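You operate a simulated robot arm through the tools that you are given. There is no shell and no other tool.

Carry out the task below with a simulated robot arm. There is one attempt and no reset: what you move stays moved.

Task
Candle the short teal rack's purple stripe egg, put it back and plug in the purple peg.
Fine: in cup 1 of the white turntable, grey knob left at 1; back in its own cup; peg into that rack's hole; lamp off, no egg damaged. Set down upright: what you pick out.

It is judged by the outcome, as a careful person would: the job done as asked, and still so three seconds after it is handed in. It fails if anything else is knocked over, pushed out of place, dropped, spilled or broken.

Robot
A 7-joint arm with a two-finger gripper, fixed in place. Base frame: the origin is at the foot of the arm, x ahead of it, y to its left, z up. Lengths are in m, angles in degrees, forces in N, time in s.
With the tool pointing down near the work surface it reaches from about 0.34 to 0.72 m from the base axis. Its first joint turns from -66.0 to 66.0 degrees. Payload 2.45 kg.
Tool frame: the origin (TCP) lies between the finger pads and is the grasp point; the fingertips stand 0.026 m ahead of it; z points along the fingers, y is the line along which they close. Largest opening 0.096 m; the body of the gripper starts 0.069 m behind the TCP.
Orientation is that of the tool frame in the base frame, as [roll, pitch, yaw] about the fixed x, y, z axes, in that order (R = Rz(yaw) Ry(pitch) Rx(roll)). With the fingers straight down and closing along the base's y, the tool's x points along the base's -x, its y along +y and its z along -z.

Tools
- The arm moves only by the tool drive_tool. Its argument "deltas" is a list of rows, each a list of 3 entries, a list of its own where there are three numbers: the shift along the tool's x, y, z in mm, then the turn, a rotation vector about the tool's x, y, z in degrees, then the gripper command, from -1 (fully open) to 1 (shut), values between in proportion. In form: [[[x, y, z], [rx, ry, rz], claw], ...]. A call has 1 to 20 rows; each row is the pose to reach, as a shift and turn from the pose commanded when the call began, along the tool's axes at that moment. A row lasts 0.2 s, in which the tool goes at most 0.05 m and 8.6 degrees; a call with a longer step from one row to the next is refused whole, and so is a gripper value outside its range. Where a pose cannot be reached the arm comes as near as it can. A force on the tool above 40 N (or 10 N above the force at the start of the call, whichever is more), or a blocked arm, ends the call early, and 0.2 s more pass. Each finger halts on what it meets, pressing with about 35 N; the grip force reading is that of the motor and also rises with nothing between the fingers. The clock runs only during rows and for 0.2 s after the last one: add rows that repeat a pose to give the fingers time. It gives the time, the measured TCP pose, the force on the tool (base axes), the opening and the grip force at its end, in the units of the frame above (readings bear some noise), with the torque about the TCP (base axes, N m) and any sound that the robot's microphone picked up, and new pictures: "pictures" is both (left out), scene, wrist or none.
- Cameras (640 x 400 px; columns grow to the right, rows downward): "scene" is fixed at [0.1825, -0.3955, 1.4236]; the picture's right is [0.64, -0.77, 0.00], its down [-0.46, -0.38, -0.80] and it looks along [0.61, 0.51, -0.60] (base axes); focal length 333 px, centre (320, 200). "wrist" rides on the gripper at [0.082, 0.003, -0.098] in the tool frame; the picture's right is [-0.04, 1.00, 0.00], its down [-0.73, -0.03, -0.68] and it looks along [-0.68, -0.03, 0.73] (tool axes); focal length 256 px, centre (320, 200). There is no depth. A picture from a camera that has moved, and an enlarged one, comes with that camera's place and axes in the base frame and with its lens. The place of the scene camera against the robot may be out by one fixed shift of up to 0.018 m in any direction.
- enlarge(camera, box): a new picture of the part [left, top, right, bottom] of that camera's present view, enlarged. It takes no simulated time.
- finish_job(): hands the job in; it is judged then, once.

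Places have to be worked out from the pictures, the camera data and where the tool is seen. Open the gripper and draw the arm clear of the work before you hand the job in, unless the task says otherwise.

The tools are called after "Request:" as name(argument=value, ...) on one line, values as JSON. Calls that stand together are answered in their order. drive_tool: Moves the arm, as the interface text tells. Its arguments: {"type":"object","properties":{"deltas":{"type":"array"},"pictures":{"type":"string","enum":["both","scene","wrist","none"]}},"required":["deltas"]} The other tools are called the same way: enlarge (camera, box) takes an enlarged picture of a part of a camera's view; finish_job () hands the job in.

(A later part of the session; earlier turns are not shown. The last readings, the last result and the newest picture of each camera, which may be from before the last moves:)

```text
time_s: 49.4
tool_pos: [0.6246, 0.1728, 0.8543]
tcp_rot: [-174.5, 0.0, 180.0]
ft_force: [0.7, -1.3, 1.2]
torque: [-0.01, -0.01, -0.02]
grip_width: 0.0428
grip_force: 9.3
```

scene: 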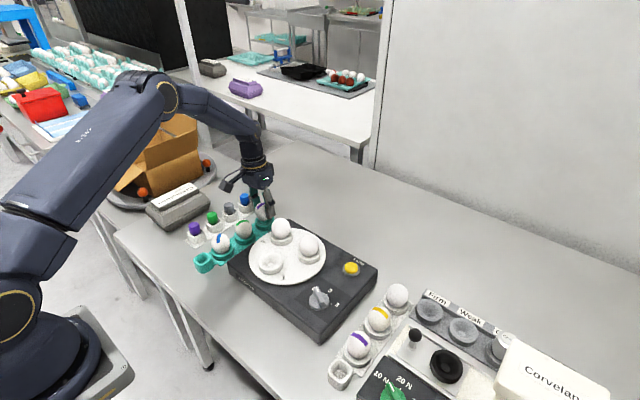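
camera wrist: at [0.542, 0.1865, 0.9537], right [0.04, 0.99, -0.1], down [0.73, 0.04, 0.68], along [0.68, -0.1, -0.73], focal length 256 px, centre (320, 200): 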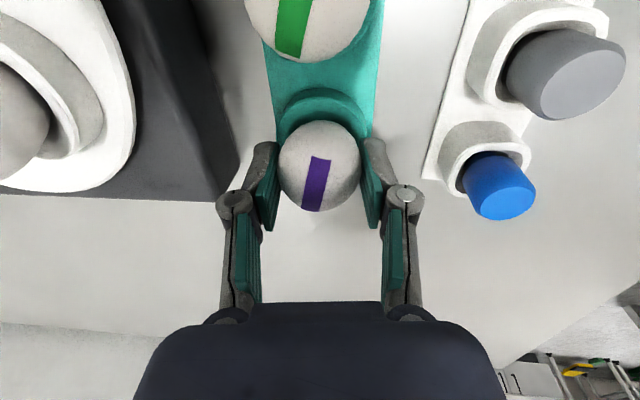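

Contact is just starting with a slight −y push, so I'll shift 0.8 mm toward −y and continue down 1 mm.

Request:
drive_tool(deltas=[[[0, -0.8, 0.1], [0, 0, 0], 0.14], [[0, -0.75, 0.6], [0, 0, 0], 0.14], [[0, -0.7, 1], [0, 0, 0], 0.14], [[0, -0.7, 1], [0, 0, 0], 0.14]], pictures="none")

```text
time_s: 50.4
tool_pos: [0.6257, 0.1721, 0.8543]
tcp_rot: [-174.4, 0.0, 180.0]
ft_force: [0.6, -0.3, -0.4]
torque: [-0.01, -0.03, -0.01]
grip_width: 0.0425
grip_force: 8.1
```

No residual force. One more millimetre down.

Request:
drive_tool(deltas=[[[0, 0.05, 0.5], [0, 0, 0], 0.14], [[0, 0.1, 1], [0, 0, 0], 0.14], [[0, 0.1, 1], [0, 0, 0], 0.14]], pictures="wrist")

Request:
enlarge(camera="wrist", box=[220, 60, 420, 220])

```text
time_s: 51.2
tool_pos: [0.6249, 0.1719, 0.854]
tcp_rot: [-174.5, 0.0, -180.0]
ft_force: [-0.6, -1.4, 1.8]
torque: [-0.01, 0.03, 0.01]
grip_width: 0.0429
grip_force: 9.3
camera wrist: at [0.5425, 0.1853, 0.9504], right [0.04, 0.99, -0.1], down [0.73, 0.04, 0.68], along [0.68, -0.1, -0.73], focal length 256 px, centre (320, 200)
```

wrist: 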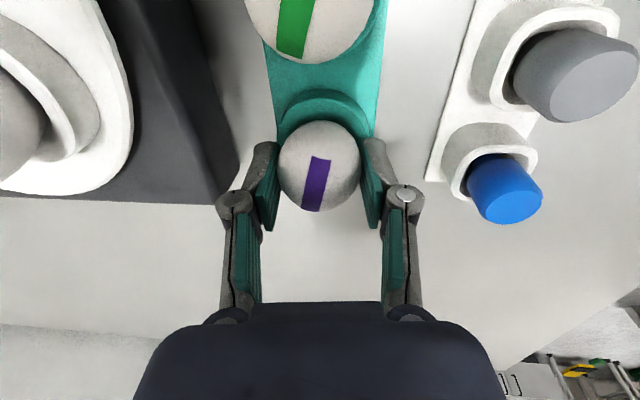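

```text
2.50 times, centred on (320, 140) of wrist
camera zoom: at [0.5425, 0.1853, 0.9504], right [0.04, 0.99, -0.1], down [0.73, 0.04, 0.68], along [0.68, -0.1, -0.73], focal length 640 px, centre (320, 350)
```

zoom: 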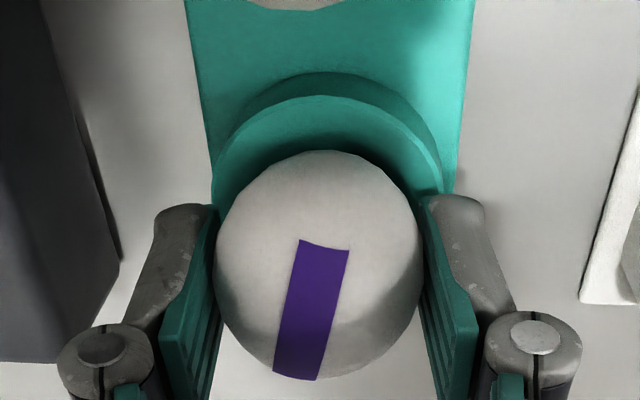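

The egg is touching down, visually centred, with about 2 N. I'll nudge −0.4 mm to relieve the side force and loosen the grip gradually.

Request:
drive_tool(deltas=[[[0, -0.4, 0], [0, 0, 0], 0.14], [[0, -0.4, 0], [0, 0, 0], 0.13], [[0, -0.4, 0], [0, 0, 0], 0.12], [[0, -0.4, 0], [0, 0, 0], 0.12]], pictures="none")

Request:
drive_tool(deltas=[[[0, 0, 0], [0, 0, 0], 0.11], [[0, 0, 0], [0, 0, 0], 0.1], [[0, 0, 0], [0, 0, 0], 0.1]], pictures="wrist")

Request:
enlarge(camera="wrist", box=[220, 60, 420, 220])

```text
time_s: 52.2
tool_pos: [0.6253, 0.1715, 0.853]
tcp_rot: [-174.5, 0.0, -180.0]
ft_force: [-0.9, -0.4, 0.5]
torque: [-0.02, 0.01, -0.03]
grip_width: 0.0435
grip_force: 3.7
```

```text
time_s: 53.0
tool_pos: [0.6241, 0.1716, 0.8533]
tcp_rot: [-174.5, -0.1, -180.0]
ft_force: [-0.3, -1.0, -0.6]
torque: [-0.05, -0.02, 0.01]
grip_width: 0.0435
grip_force: 0.5
camera wrist: at [0.5423, 0.1853, 0.9504], right [0.04, 0.99, -0.1], down [0.73, 0.04, 0.68], along [0.68, -0.1, -0.73], focal length 256 px, centre (320, 200)
```

wrist: 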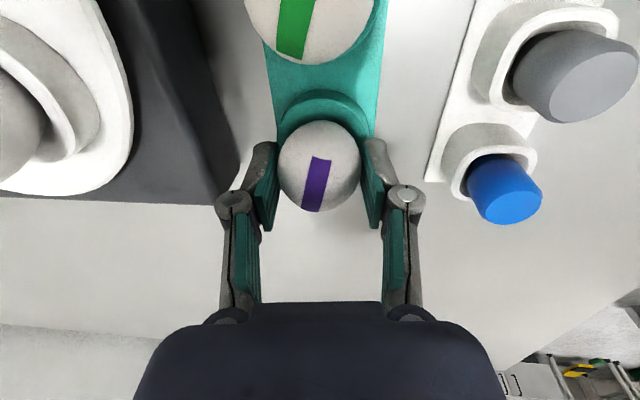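

```text
2.50 times, centred on (320, 140) of wrist
camera zoom: at [0.5423, 0.1853, 0.9504], right [0.04, 0.99, -0.1], down [0.73, 0.04, 0.68], along [0.68, -0.1, -0.73], focal length 640 px, centre (320, 350)
```

zoom: 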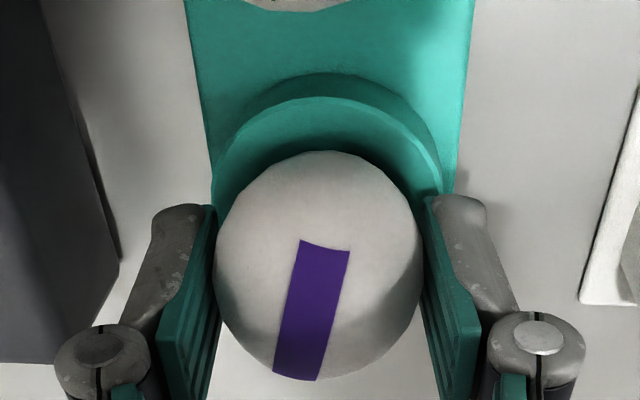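

The grip force is nearly zero and the egg isn't moving. I'll open the fingers slowly.

Request:
drive_tool(deltas=[[[0, 0, 0], [0, 0, 0], 0.08], [[0, 0, 0], [0, 0, 0], 0.06], [[0, 0, 0], [0, 0, 0], 0.04], [[0, 0, 0], [0, 0, 0], 0.0], [[0, 0, 0], [0, 0, 0], -0.05], [[0, 0, 0], [0, 0, 0], -0.1], [[0, 0, 0], [0, 0, 0], -0.2], [[0, 0, 0], [0, 0, 0], -0.2]])

Request:
enlarge(camera="wrist", box=[220, 60, 420, 220])

Request:
enlarge(camera="scene", box=[220, 170, 310, 240])

```text
time_s: 54.8
tool_pos: [0.6255, 0.1705, 0.8526]
tcp_rot: [-174.5, 0.0, -180.0]
ft_force: [0.0, -0.5, 0.4]
torque: [0.01, 0.03, -0.02]
grip_width: 0.0578
grip_force: 0.2
camera wrist: at [0.5423, 0.1853, 0.9504], right [0.04, 0.99, -0.1], down [0.73, 0.04, 0.68], along [0.68, -0.1, -0.73], focal length 256 px, centre (320, 200)
```

scene: 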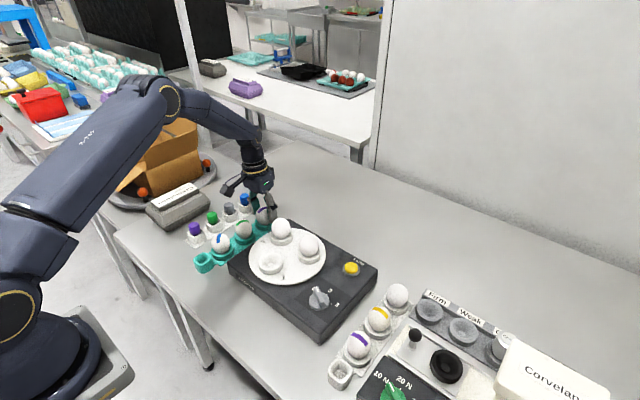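
wrist: 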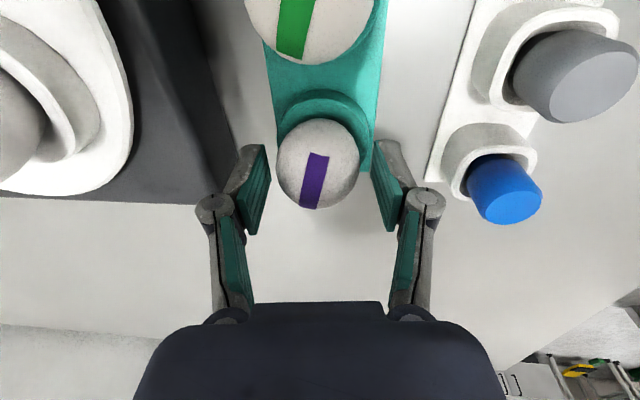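

```text
2.50 times, centred on (320, 140) of wrist
camera zoom: at [0.5423, 0.1853, 0.9504], right [0.04, 0.99, -0.1], down [0.73, 0.04, 0.68], along [0.68, -0.1, -0.73], focal length 640 px, centre (320, 350)
```

zoom: 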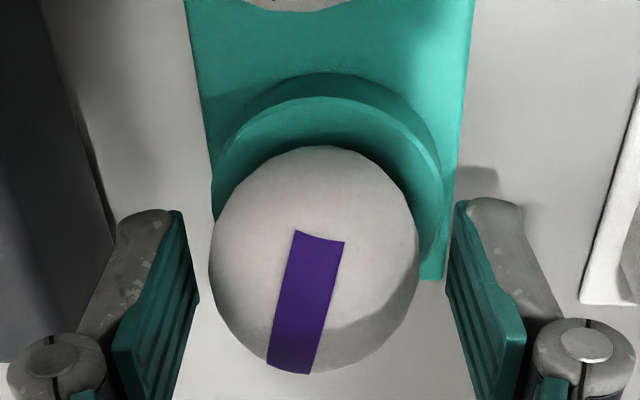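

```text
5.71 times, centred on (265, 205) of scene
camera zoom: at [0.1825, -0.3955, 1.4236], right [0.64, -0.77, 0.0], down [-0.46, -0.38, -0.8], along [0.61, 0.51, -0.6], focal length 1903 px, centre (634, 171)
```

zoom: 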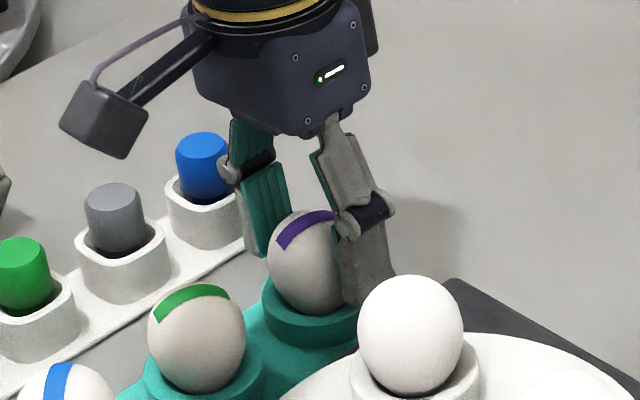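

The egg has settled in its own cup and stands free. I'll open a bit more, retract along the tool axis, then straighten the tool and check.

Request:
drive_tool(deltas=[[[0, 0, 0], [0, 0, 0], -0.35], [[0, 0, 0], [0, 0, 0], -0.35], [[0, 0, -12], [0, 0, 0], -0.35], [[0, 0, -35], [0, 0, 0], -0.35], [[0, 0, -70], [0, 0, 0], -0.35], [[0, 0, -105], [0, 0, 0], -0.35], [[0, 0, -110], [-3, 0, 0], -0.35], [[0, 0, -110], [-5.5, 0, 0], -0.35], [[0, 0, -110], [-5.5, 0, 0], -0.35]])

Request:
enlarge(camera="wrist", box=[220, 0, 420, 160])

Request:
enlarge(camera="scene", box=[180, 180, 300, 280])

```text
time_s: 56.8
tool_pos: [0.6253, 0.1809, 0.9617]
tcp_rot: [179.9, -0.1, 179.9]
ft_force: [0.0, 0.2, -0.3]
torque: [0.02, -0.03, -0.01]
grip_width: 0.0649
grip_force: 0.0
camera wrist: at [0.5434, 0.1856, 1.0601], right [0.04, 1.0, 0.0], down [0.73, -0.03, 0.68], along [0.68, -0.03, -0.73], focal length 256 px, centre (320, 200)
```

scene: 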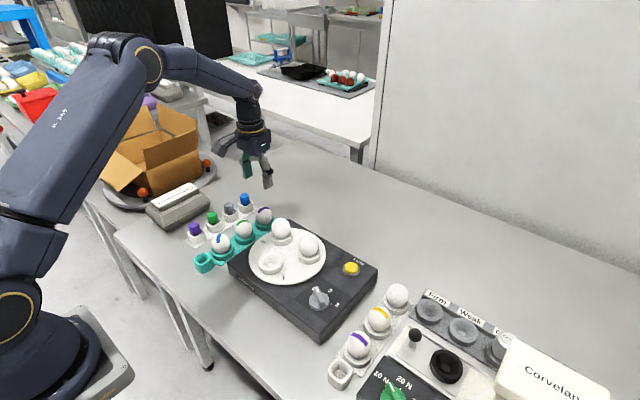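
wrist: 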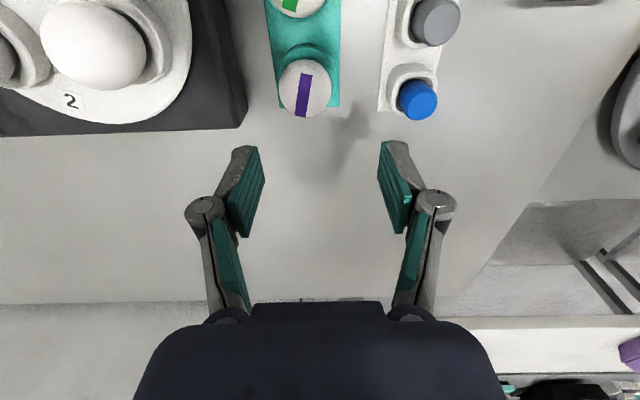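

```text
2.50 times, centred on (320, 80) of wrist
camera zoom: at [0.5434, 0.1856, 1.0601], right [0.04, 1.0, 0.0], down [0.73, -0.03, 0.68], along [0.68, -0.03, -0.73], focal length 640 px, centre (320, 500)
```

zoom: 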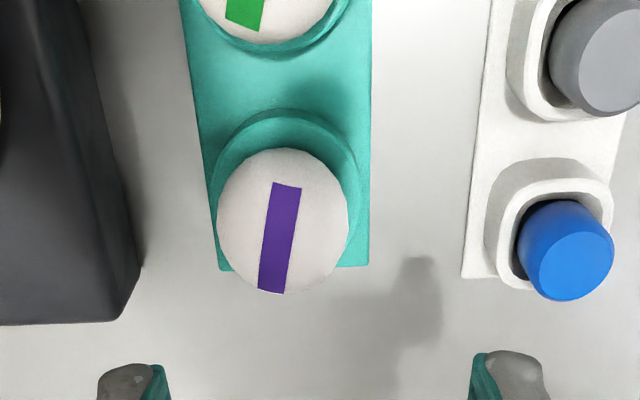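

```text
4.00 times, centred on (240, 230) of scene
camera zoom: at [0.1825, -0.3956, 1.4236], right [0.64, -0.77, 0.0], down [-0.46, -0.38, -0.8], along [0.61, 0.51, -0.6], focal length 1332 px, centre (640, 80)
```

zoom: 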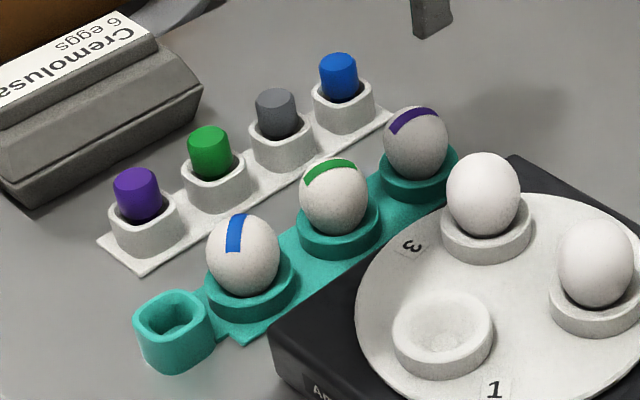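

The purple-stripe egg is back upright in its own cup and nothing else has moved. Next I'll go over the near end to locate the purple peg and the teal rack's square hole.

Request:
drive_tool(deltas=[[[40, 6, -10], [0, 0, 0], -0.35], [[80, 12, -19], [0, 0, 0], -0.35], [[120, 19, -19], [0, 0, 0], -0.35], [[155, 25, -19], [0, 0, 0], -0.35], [[185, 29, -19], [0, 0, 0], -0.35], [[185, 29, -19], [0, 0, 0], -0.35]])

Request:
enlarge(camera="wrist", box=[200, 0, 440, 180])

```text
time_s: 58.2
tool_pos: [0.439, 0.2091, 0.9809]
tcp_rot: [179.9, 0.0, -179.9]
ft_force: [0.4, 0.1, 0.1]
torque: [0.06, -0.02, -0.01]
grip_width: 0.0649
grip_force: 0.0
camera wrist: at [0.3572, 0.2132, 1.0785], right [0.04, 1.0, 0.0], down [0.73, -0.03, 0.68], along [0.68, -0.03, -0.73], focal length 256 px, centre (320, 200)
```

scene: 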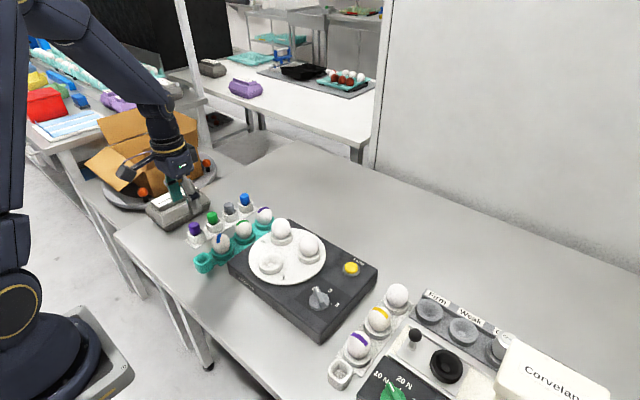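
wrist: 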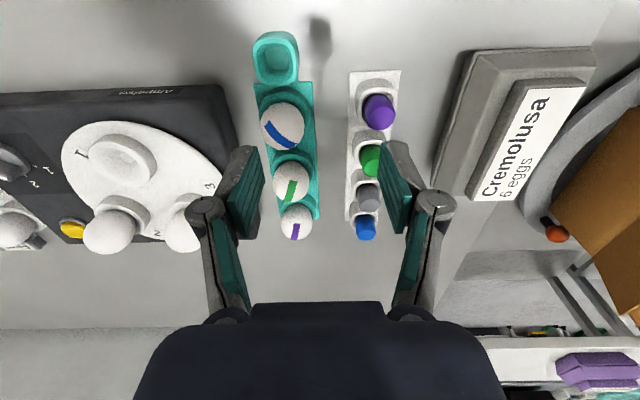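

```text
2.22 times, centred on (320, 90) of wrist
camera zoom: at [0.3572, 0.2132, 1.0785], right [0.04, 1.0, 0.0], down [0.73, -0.03, 0.68], along [0.68, -0.03, -0.73], focal length 569 px, centre (320, 444)
```

zoom: 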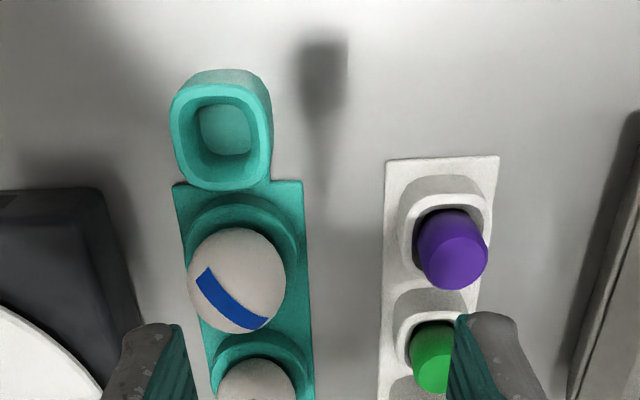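

The purple peg's head is about 29 mm wide at about (0.472, 0.270), and the teal square hole is near (0.423, 0.171). I'll move above the peg for a closer look.

Request:
drive_tool(deltas=[[[-15, 28, 10], [0, 0, 0], -0.35], [[-31.5, 59.4, 25], [0, 0, 0], -0.35], [[-31.5, 59.4, 50], [0, 0, 0], -0.35], [[-31.5, 59.4, 50], [0, 0, 0], -0.35]])

Request:
enlarge(camera="wrist", box=[200, 20, 440, 200])

Request:
enlarge(camera="scene", box=[160, 160, 260, 280])

```text
time_s: 59.2
tool_pos: [0.4727, 0.2704, 0.9318]
tcp_rot: [180.0, 0.0, 180.0]
ft_force: [0.3, 0.3, -0.5]
torque: [0.01, 0.0, 0.01]
grip_width: 0.0649
grip_force: 0.0
camera wrist: at [0.3904, 0.2751, 1.029], right [0.04, 1.0, 0.0], down [0.73, -0.03, 0.68], along [0.68, -0.03, -0.73], focal length 256 px, centre (320, 200)
```

scene: 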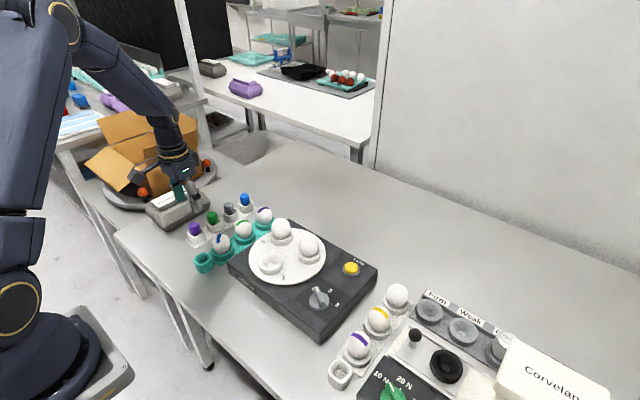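
wrist: 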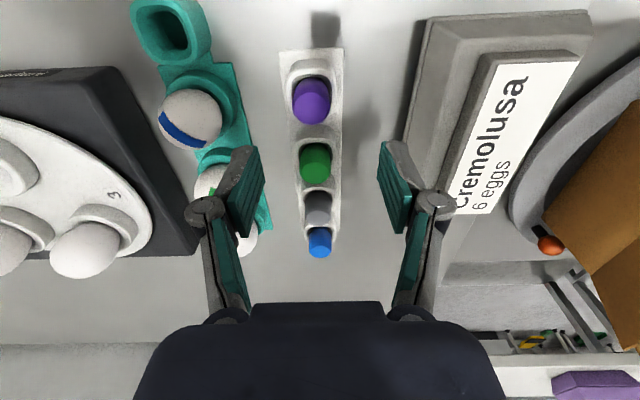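

```text
2.22 times, centred on (320, 110) of wrist
camera zoom: at [0.3904, 0.2751, 1.029], right [0.04, 1.0, 0.0], down [0.73, -0.03, 0.68], along [0.68, -0.03, -0.73], focal length 569 px, centre (320, 400)
```

zoom: 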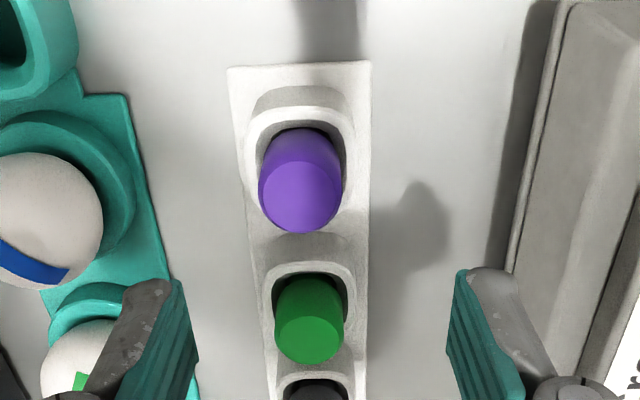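

```text
3.33 times, centred on (210, 220) of scene
camera zoom: at [0.1825, -0.3955, 1.4236], right [0.64, -0.77, 0.0], down [-0.46, -0.38, -0.8], along [0.61, 0.51, -0.6], focal length 1110 px, centre (687, 133)
```

zoom: 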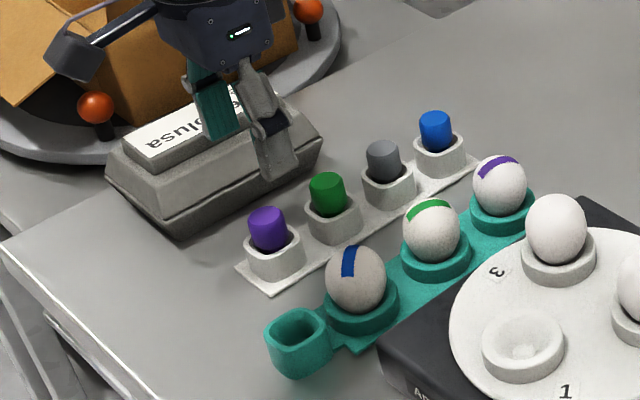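

Refined: the peg is at (0.465, 0.264), top z≈0.852, socket rim about 0.826. I'll shift over it and lower to z=0.89 for a check.

Request:
drive_tool(deltas=[[[6.8, -6.1, 10], [0, 0, 0], -0.35], [[6.8, -6.1, 28], [0, 0, 0], -0.35], [[6.8, -6.1, 40], [0, 0, 0], -0.35], [[6.8, -6.1, 40], [0, 0, 0], -0.35]])

Request:
enlarge(camera="wrist", box=[220, 60, 420, 220])

Request:
enlarge(camera="scene", box=[150, 170, 250, 260])

```text
time_s: 60.2
tool_pos: [0.4664, 0.2656, 0.8912]
tcp_rot: [180.0, 0.0, -179.9]
ft_force: [-0.6, -0.6, -0.4]
torque: [0.01, -0.02, 0.03]
grip_width: 0.0647
grip_force: 0.0
camera wrist: at [0.3829, 0.2681, 0.9886], right [0.04, 1.0, 0.0], down [0.73, -0.03, 0.68], along [0.68, -0.03, -0.73], focal length 256 px, centre (320, 200)
```

scene: 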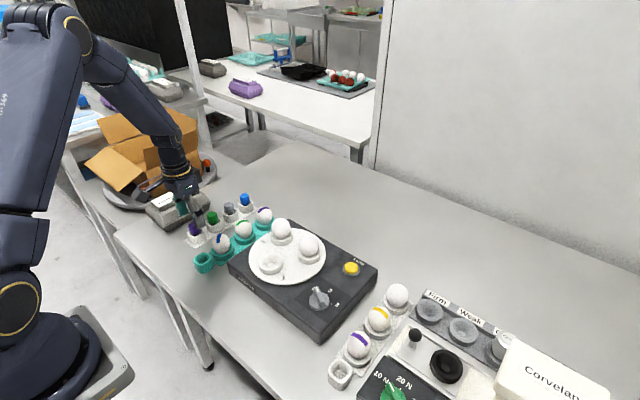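
wrist: 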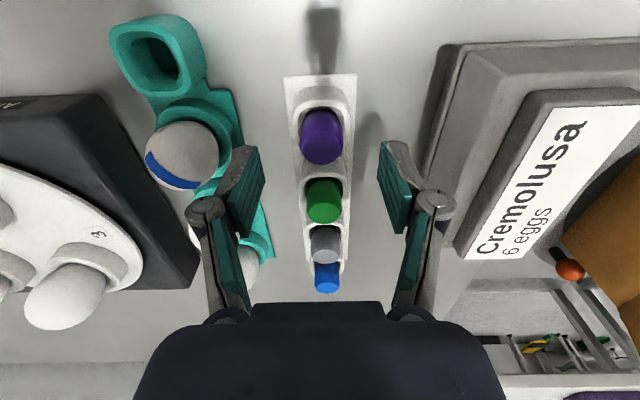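

```text
2.50 times, centred on (320, 140) of wrist
camera zoom: at [0.3829, 0.2681, 0.9886], right [0.04, 1.0, 0.0], down [0.73, -0.03, 0.68], along [0.68, -0.03, -0.73], focal length 640 px, centre (320, 350)
```

zoom: 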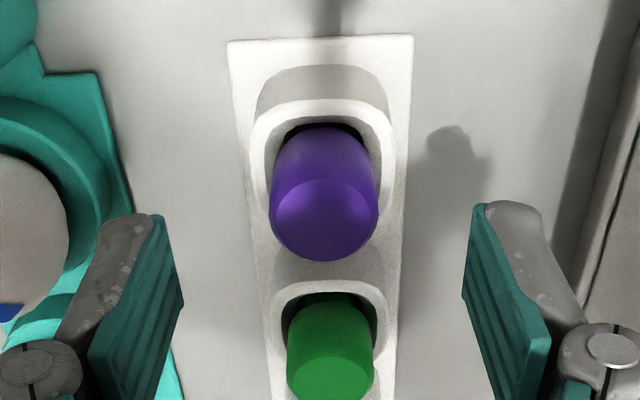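

```text
4.44 times, centred on (200, 215) of scene
camera zoom: at [0.1825, -0.3955, 1.4236], right [0.64, -0.77, 0.0], down [-0.46, -0.38, -0.8], along [0.61, 0.51, -0.6], focal length 1480 px, centre (853, 133)
```

zoom: 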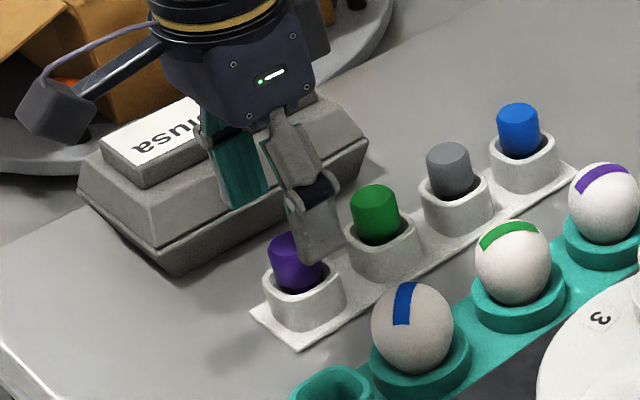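

The peg is about 1.3 mm to +y. I'll shift and lower to TCP z=0.860, so the fingertips are around 0.834, just above the socket rim, then close on it.

Request:
drive_tool(deltas=[[[-0.4, 1.3, 8], [0, 0, 0], -0.35], [[-0.4, 1.3, 20], [0, 0, 0], -0.35], [[-0.4, 1.3, 30], [0, 0, 0], -0.35], [[-0.4, 1.3, 30], [0, 0, 0], -0.1], [[-0.4, 1.3, 30], [0, 0, 0], 0.2], [[-0.4, 1.3, 30], [0, 0, 0], 0.35], [[-0.4, 1.3, 30], [0, 0, 0], 0.35]])

Request:
enlarge(camera="wrist", box=[220, 80, 420, 240])

Request:
enlarge(camera="scene", box=[150, 170, 250, 260])

```text
time_s: 61.8
tool_pos: [0.4654, 0.2658, 0.8599]
tcp_rot: [180.0, 0.0, -179.9]
ft_force: [0.3, -0.4, -0.7]
torque: [0.0, 0.04, 0.02]
grip_width: 0.0312
grip_force: 0.0
camera wrist: at [0.383, 0.2698, 0.9583], right [0.04, 1.0, 0.0], down [0.73, -0.03, 0.68], along [0.68, -0.03, -0.73], focal length 256 px, centre (320, 200)
```

scene: 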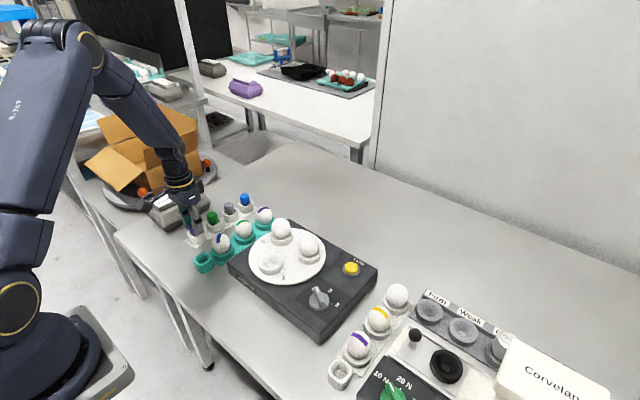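
wrist: 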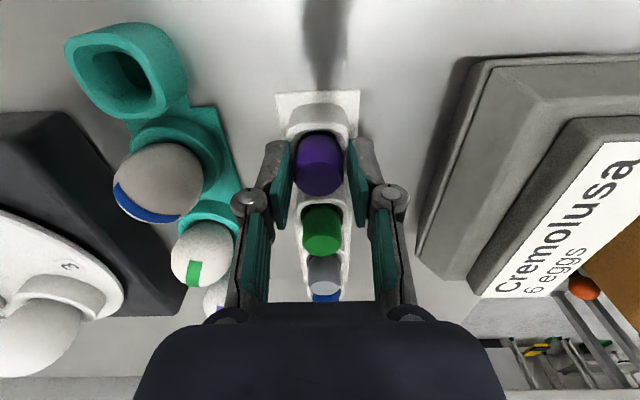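

```text
2.50 times, centred on (320, 160) of wrist
camera zoom: at [0.383, 0.2698, 0.9583], right [0.04, 1.0, 0.0], down [0.73, -0.03, 0.68], along [0.68, -0.03, -0.73], focal length 640 px, centre (320, 300)
```

zoom: 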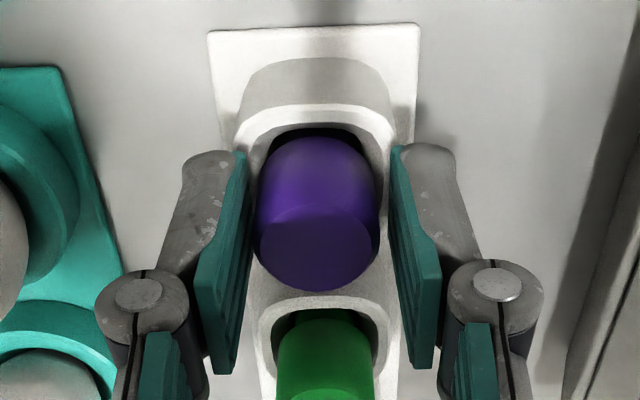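

```text
4.44 times, centred on (200, 215) of scene
camera zoom: at [0.1825, -0.3955, 1.4236], right [0.64, -0.77, 0.0], down [-0.46, -0.38, -0.8], along [0.61, 0.51, -0.6], focal length 1480 px, centre (853, 133)
```

zoom: 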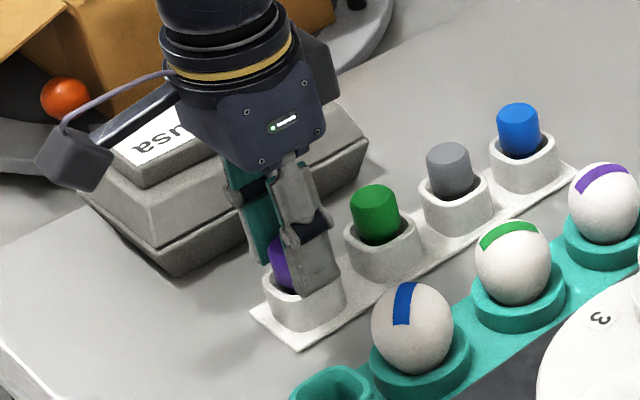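

The peg is centred between the fingers. I'll close to a firm grip.

Request:
drive_tool(deltas=[[[0, 0, 0], [0, 0, 0], 0.45], [[0, 0, 0], [0, 0, 0], 0.5], [[0, 0, 0], [0, 0, 0], 0.5]], pictures="none")

```text
time_s: 62.6
tool_pos: [0.4652, 0.2652, 0.861]
tcp_rot: [180.0, 0.0, 180.0]
ft_force: [-0.6, -0.5, 1.7]
torque: [0.01, -0.01, -0.02]
grip_width: 0.0259
grip_force: 8.4
```

Contact at 25.9 mm. I'll tighten a little more for a secure hold on the peg and lift slowly.

Request:
drive_tool(deltas=[[[0, 0, 0], [0, 0, 0], 0.54], [[0, 0, 0], [0, 0, 0], 0.54], [[0, 0, -4], [0, 0, 0], 0.54], [[0, 0, -10], [0, 0, 0], 0.54], [[0, 0, -15], [0, 0, 0], 0.54], [[0, 0, -15], [0, 0, 0], 0.54]])

Request:
enlarge(camera="scene", box=[150, 170, 250, 260])

Request:
enlarge(camera="wrist", box=[220, 80, 420, 240])

```text
time_s: 64.0
tool_pos: [0.4652, 0.2656, 0.8763]
tcp_rot: [180.0, 0.0, 180.0]
ft_force: [-0.7, -0.9, -0.1]
torque: [0.01, 0.01, 0.02]
grip_width: 0.0243
grip_force: 34.8
camera wrist: at [0.3824, 0.2691, 0.9736], right [0.04, 1.0, 0.0], down [0.73, -0.03, 0.68], along [0.68, -0.03, -0.73], focal length 256 px, centre (320, 200)
```

scene: 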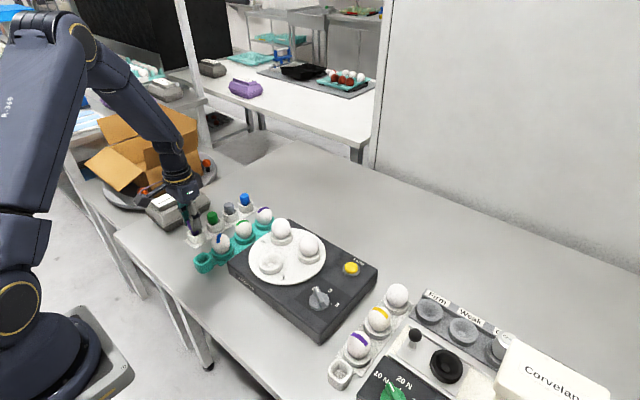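
wrist: 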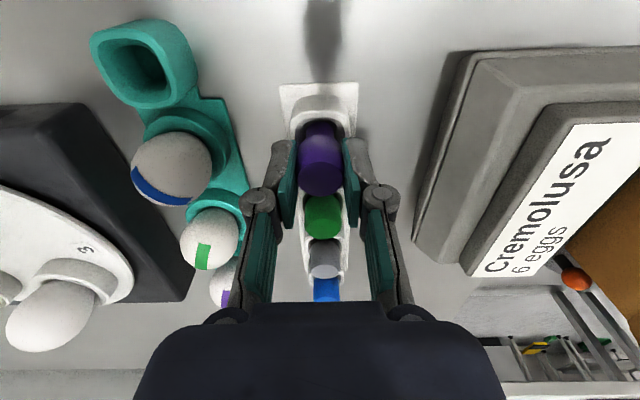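

```text
4.44 times, centred on (200, 215) of scene
camera zoom: at [0.1825, -0.3955, 1.4236], right [0.64, -0.77, 0.0], down [-0.46, -0.38, -0.8], along [0.61, 0.51, -0.6], focal length 1480 px, centre (853, 133)
```

zoom: 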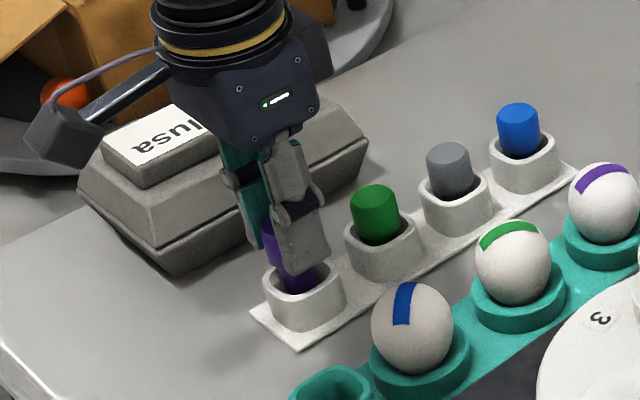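

```text
2.50 times, centred on (320, 160) of wrist
camera zoom: at [0.3824, 0.2691, 0.9736], right [0.04, 1.0, 0.0], down [0.73, -0.03, 0.68], along [0.68, -0.03, -0.73], focal length 640 px, centre (320, 300)
```

zoom: 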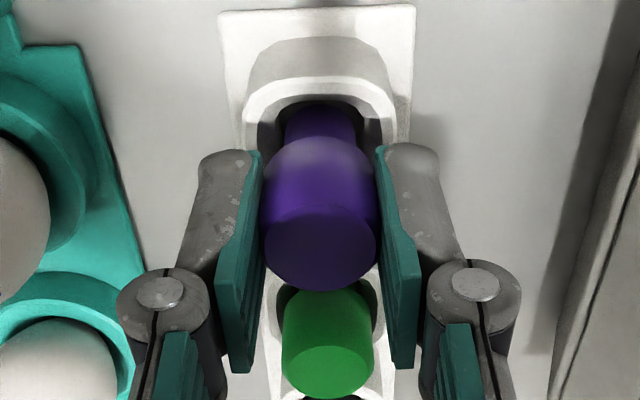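

The peg comes up straight and firmly held. I'll lift it to z≈0.96 and move part-way toward the teal hole to measure it.

Request:
drive_tool(deltas=[[[0, 0, -20], [0, 0, 0], 0.54], [[0, 0, -50], [0, 0, 0], 0.54], [[0, 0, -85], [0, 0, 0], 0.54], [[10, -20, -85], [0, 0, 0], 0.54], [[20, -40, -85], [0, 0, 0], 0.54], [[25.6, -50.2, -85], [0, 0, 0], 0.54], [[25.6, -50.2, -85], [0, 0, 0], 0.54]])

Request:
enlarge(camera="wrist", box=[180, 0, 420, 180])

Request:
enlarge(camera="scene", box=[150, 150, 250, 280])

```text
time_s: 65.6
tool_pos: [0.4382, 0.2145, 0.9612]
tcp_rot: [-179.9, 0.0, -180.0]
ft_force: [-0.4, 0.5, -0.2]
torque: [0.02, -0.03, 0.01]
grip_width: 0.0244
grip_force: 35.1
camera wrist: at [0.356, 0.2191, 1.0589], right [0.04, 1.0, 0.0], down [0.73, -0.03, 0.68], along [0.68, -0.03, -0.73], focal length 256 px, centre (320, 200)
```

scene: 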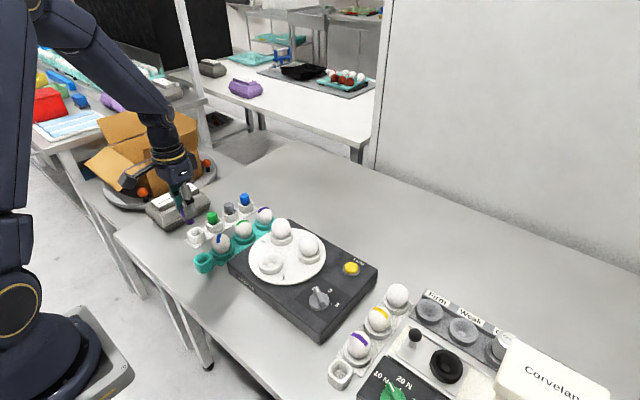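
wrist: 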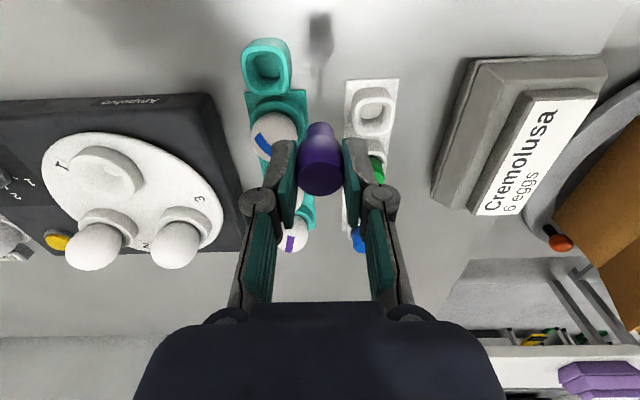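

```text
2.22 times, centred on (300, 90) of wrist
camera zoom: at [0.356, 0.2191, 1.0589], right [0.04, 1.0, 0.0], down [0.73, -0.03, 0.68], along [0.68, -0.03, -0.73], focal length 569 px, centre (364, 444)
```

zoom: 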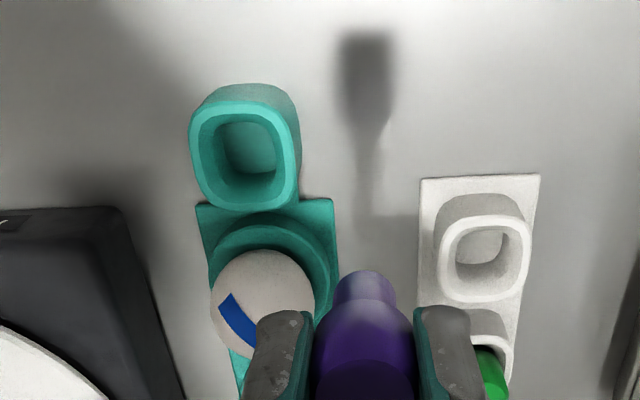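

```text
3.08 times, centred on (200, 215) of scene
camera zoom: at [0.1825, -0.3956, 1.4236], right [0.64, -0.77, 0.0], down [-0.46, -0.38, -0.8], along [0.61, 0.51, -0.6], focal length 1025 px, centre (689, 154)
```

zoom: 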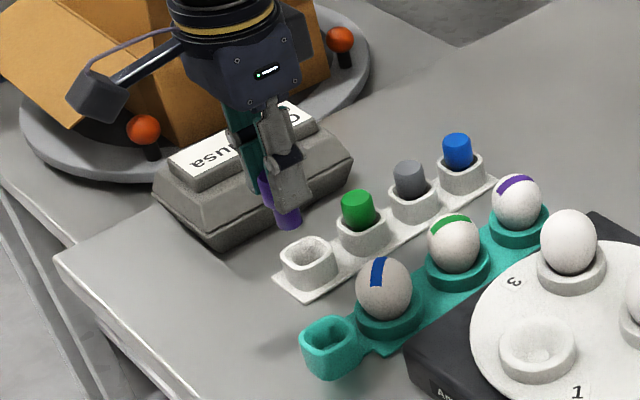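

The peg's bottom is about 50 mm below the TCP (head 26 mm, shaft about 17 mm), and the teal hole is near (0.424, 0.171) with its rim around 0.825. I'll move above the hole with the peg still about 40 mm over the rim and check alignment.

Request:
drive_tool(deltas=[[[6, -15, 8], [0, 0, 0], 0.54], [[11, -30, 20], [0, 0, 0], 0.54], [[16, -44, 35], [0, 0, 0], 0.54], [[16, -44, 45], [0, 0, 0], 0.54], [[16, -44, 45], [0, 0, 0], 0.54]])

Request:
enlarge(camera="wrist", box=[220, 40, 420, 200])

Request:
enlarge(camera="scene", box=[160, 190, 260, 290])

```text
time_s: 66.8
tool_pos: [0.4235, 0.1716, 0.9172]
tcp_rot: [-180.0, 0.1, 180.0]
ft_force: [0.2, 0.1, -0.6]
torque: [0.04, 0.0, 0.02]
grip_width: 0.0246
grip_force: 34.7
camera wrist: at [0.3415, 0.1749, 1.0142], right [0.04, 1.0, 0.0], down [0.73, -0.03, 0.68], along [0.68, -0.03, -0.73], focal length 256 px, centre (320, 200)
```

scene: 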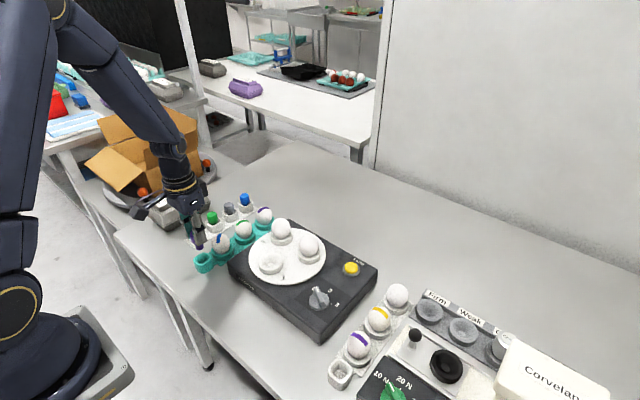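
wrist: 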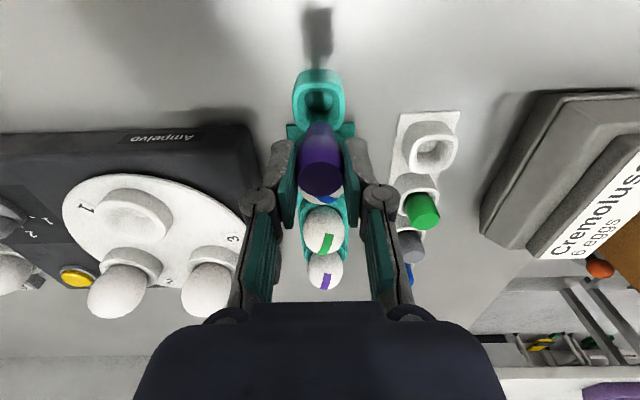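

```text
2.50 times, centred on (320, 120) of wrist
camera zoom: at [0.3415, 0.1749, 1.0142], right [0.04, 1.0, 0.0], down [0.73, -0.03, 0.68], along [0.68, -0.03, -0.73], focal length 640 px, centre (320, 400)
```

zoom: 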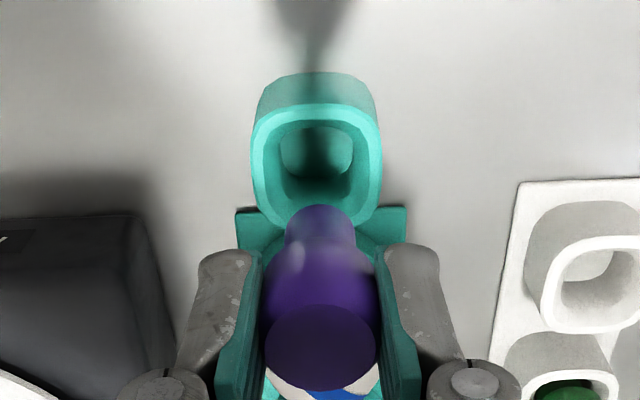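

```text
4.00 times, centred on (210, 240) of scene
camera zoom: at [0.1825, -0.3956, 1.4236], right [0.64, -0.77, 0.0], down [-0.46, -0.38, -0.8], along [0.61, 0.51, -0.6], focal length 1332 px, centre (760, 40)
```

zoom: 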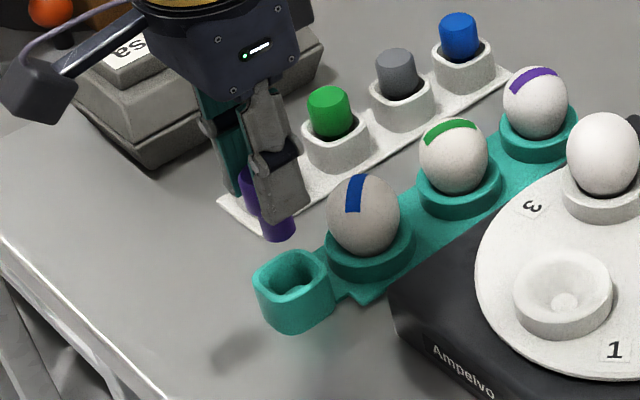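

The hole rim is at about (0.4245, 0.1702, 0.815) and the peg is within about 1 mm of it. I'll shift −0.8 mm in y and lower until the peg tip is just above the rim.

Request:
drive_tool(deltas=[[[0, -0.8, 12], [0, 0, 0], 0.54], [[0, -0.8, 28], [0, 0, 0], 0.54], [[0, -0.8, 38], [0, 0, 0], 0.54], [[0, -0.8, 38], [0, 0, 0], 0.54]])

Request:
enlarge(camera="wrist", box=[220, 40, 420, 200])

Request:
enlarge(camera="scene", box=[165, 210, 245, 290])

```text
time_s: 67.8
tool_pos: [0.424, 0.1701, 0.8773]
tcp_rot: [-180.0, -0.1, 180.0]
ft_force: [-2.5, 0.2, -0.5]
torque: [-0.02, 0.14, 0.0]
grip_width: 0.0244
grip_force: 35.4
camera wrist: at [0.3414, 0.1738, 0.9756], right [0.04, 1.0, 0.0], down [0.73, -0.03, 0.68], along [0.68, -0.03, -0.73], focal length 256 px, centre (320, 200)
```

scene: 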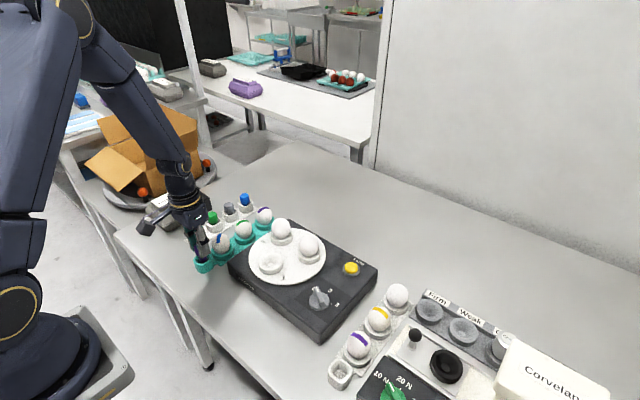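
wrist: 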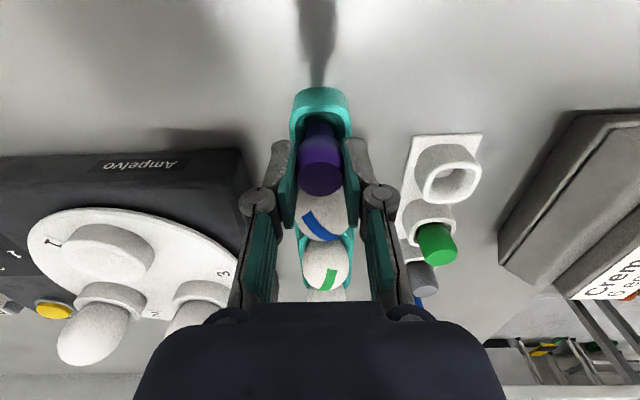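

```text
2.50 times, centred on (320, 120) of wrist
camera zoom: at [0.3414, 0.1738, 0.9756], right [0.04, 1.0, 0.0], down [0.73, -0.03, 0.68], along [0.68, -0.03, -0.73], focal length 640 px, centre (320, 400)
```

zoom: 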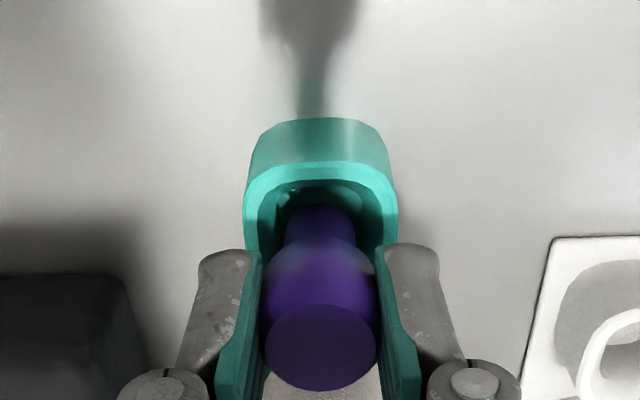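

```text
5.00 times, centred on (205, 250) of scene
camera zoom: at [0.1825, -0.3955, 1.4236], right [0.64, -0.77, 0.0], down [-0.46, -0.38, -0.8], along [0.61, 0.51, -0.6], focal length 1665 px, centre (895, -50)
```

zoom: 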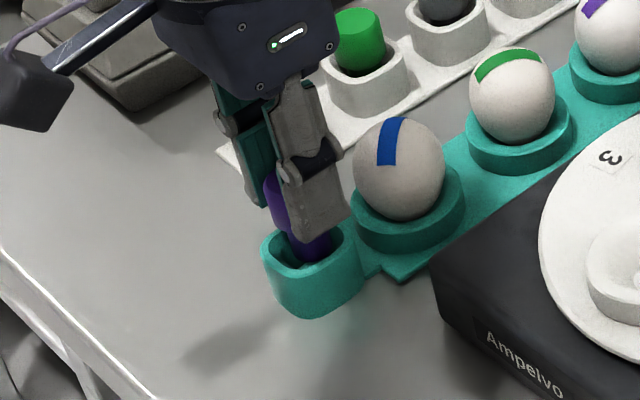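

The peg tip is already in the opening and touching its far (+x) wall (2.5 N toward −x, contact about 56 mm below the TCP). I'll shift 3 mm toward −x to centre it.

Request:
drive_tool(deltas=[[[1.5, 0, 0], [0, 0, 0], 0.54], [[3, 0, 0], [0, 0, 0], 0.54], [[3, 0, 0], [0, 0, 0], 0.54]])

Request:
enlarge(camera="wrist", box=[220, 40, 420, 200])

Request:
enlarge(camera="scene", box=[165, 210, 245, 290])

```text
time_s: 68.6
tool_pos: [0.4208, 0.1712, 0.8775]
tcp_rot: [180.0, 0.0, 180.0]
ft_force: [-0.7, 0.4, 0.4]
torque: [-0.01, 0.01, 0.0]
grip_width: 0.0242
grip_force: 35.2
camera wrist: at [0.3389, 0.1742, 0.9761], right [0.04, 1.0, 0.0], down [0.73, -0.03, 0.68], along [0.68, -0.03, -0.73], focal length 256 px, centre (320, 200)
```

scene: 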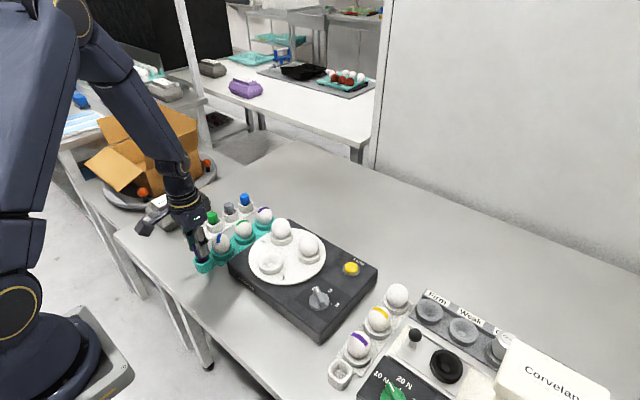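
wrist: 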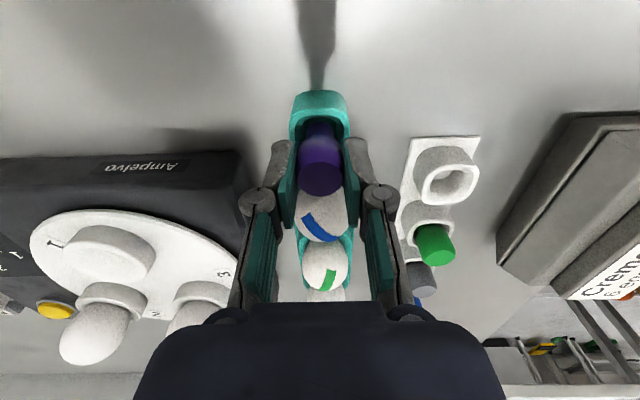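

```text
2.50 times, centred on (320, 120) of wrist
camera zoom: at [0.3389, 0.1742, 0.9761], right [0.04, 1.0, 0.0], down [0.73, -0.03, 0.68], along [0.68, -0.03, -0.73], focal length 640 px, centre (320, 400)
```

zoom: 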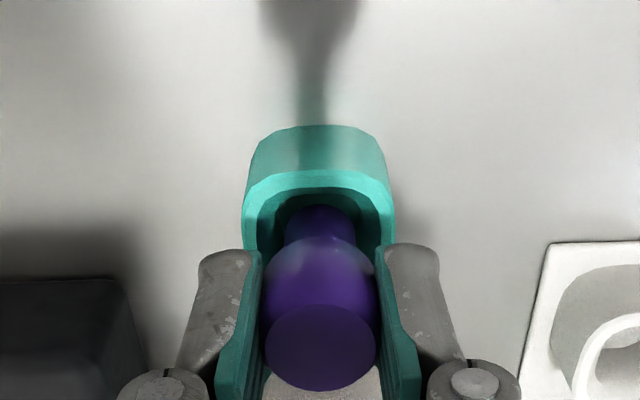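

```text
5.00 times, centred on (205, 250) of scene
camera zoom: at [0.1825, -0.3955, 1.4236], right [0.64, -0.77, 0.0], down [-0.46, -0.38, -0.8], along [0.61, 0.51, -0.6], focal length 1665 px, centre (895, -50)
```

zoom: 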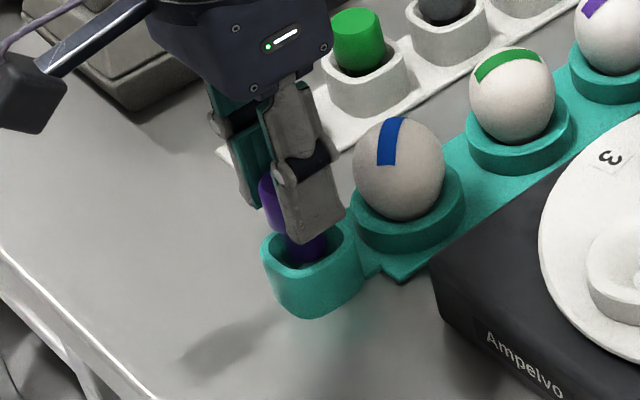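

The force is gone and the peg is centred in the opening. I'll lower in small steps, watching the forces.

Request:
drive_tool(deltas=[[[0, 0, 2], [0, 0, 0], 0.54], [[0, 0, 4], [0, 0, 0], 0.54], [[0, 0, 4], [0, 0, 0], 0.54]], pictures="none")

Request:
drive_tool(deltas=[[[0, 0, 1.5], [0, 0, 0], 0.54], [[0, 0, 3], [0, 0, 0], 0.54], [[0, 0, 3], [0, 0, 0], 0.54]], pictures="none")

```text
time_s: 69.4
tool_pos: [0.4204, 0.1701, 0.8732]
tcp_rot: [-179.9, 0.0, -179.8]
ft_force: [0.1, -0.1, 0.3]
torque: [-0.03, 0.0, 0.02]
grip_width: 0.0244
grip_force: 34.6
```

```text
time_s: 70.2
tool_pos: [0.4197, 0.1709, 0.8715]
tcp_rot: [-180.0, -0.1, -180.0]
ft_force: [0.4, 0.0, -0.4]
torque: [-0.02, 0.01, 0.05]
grip_width: 0.0242
grip_force: 35.1
```

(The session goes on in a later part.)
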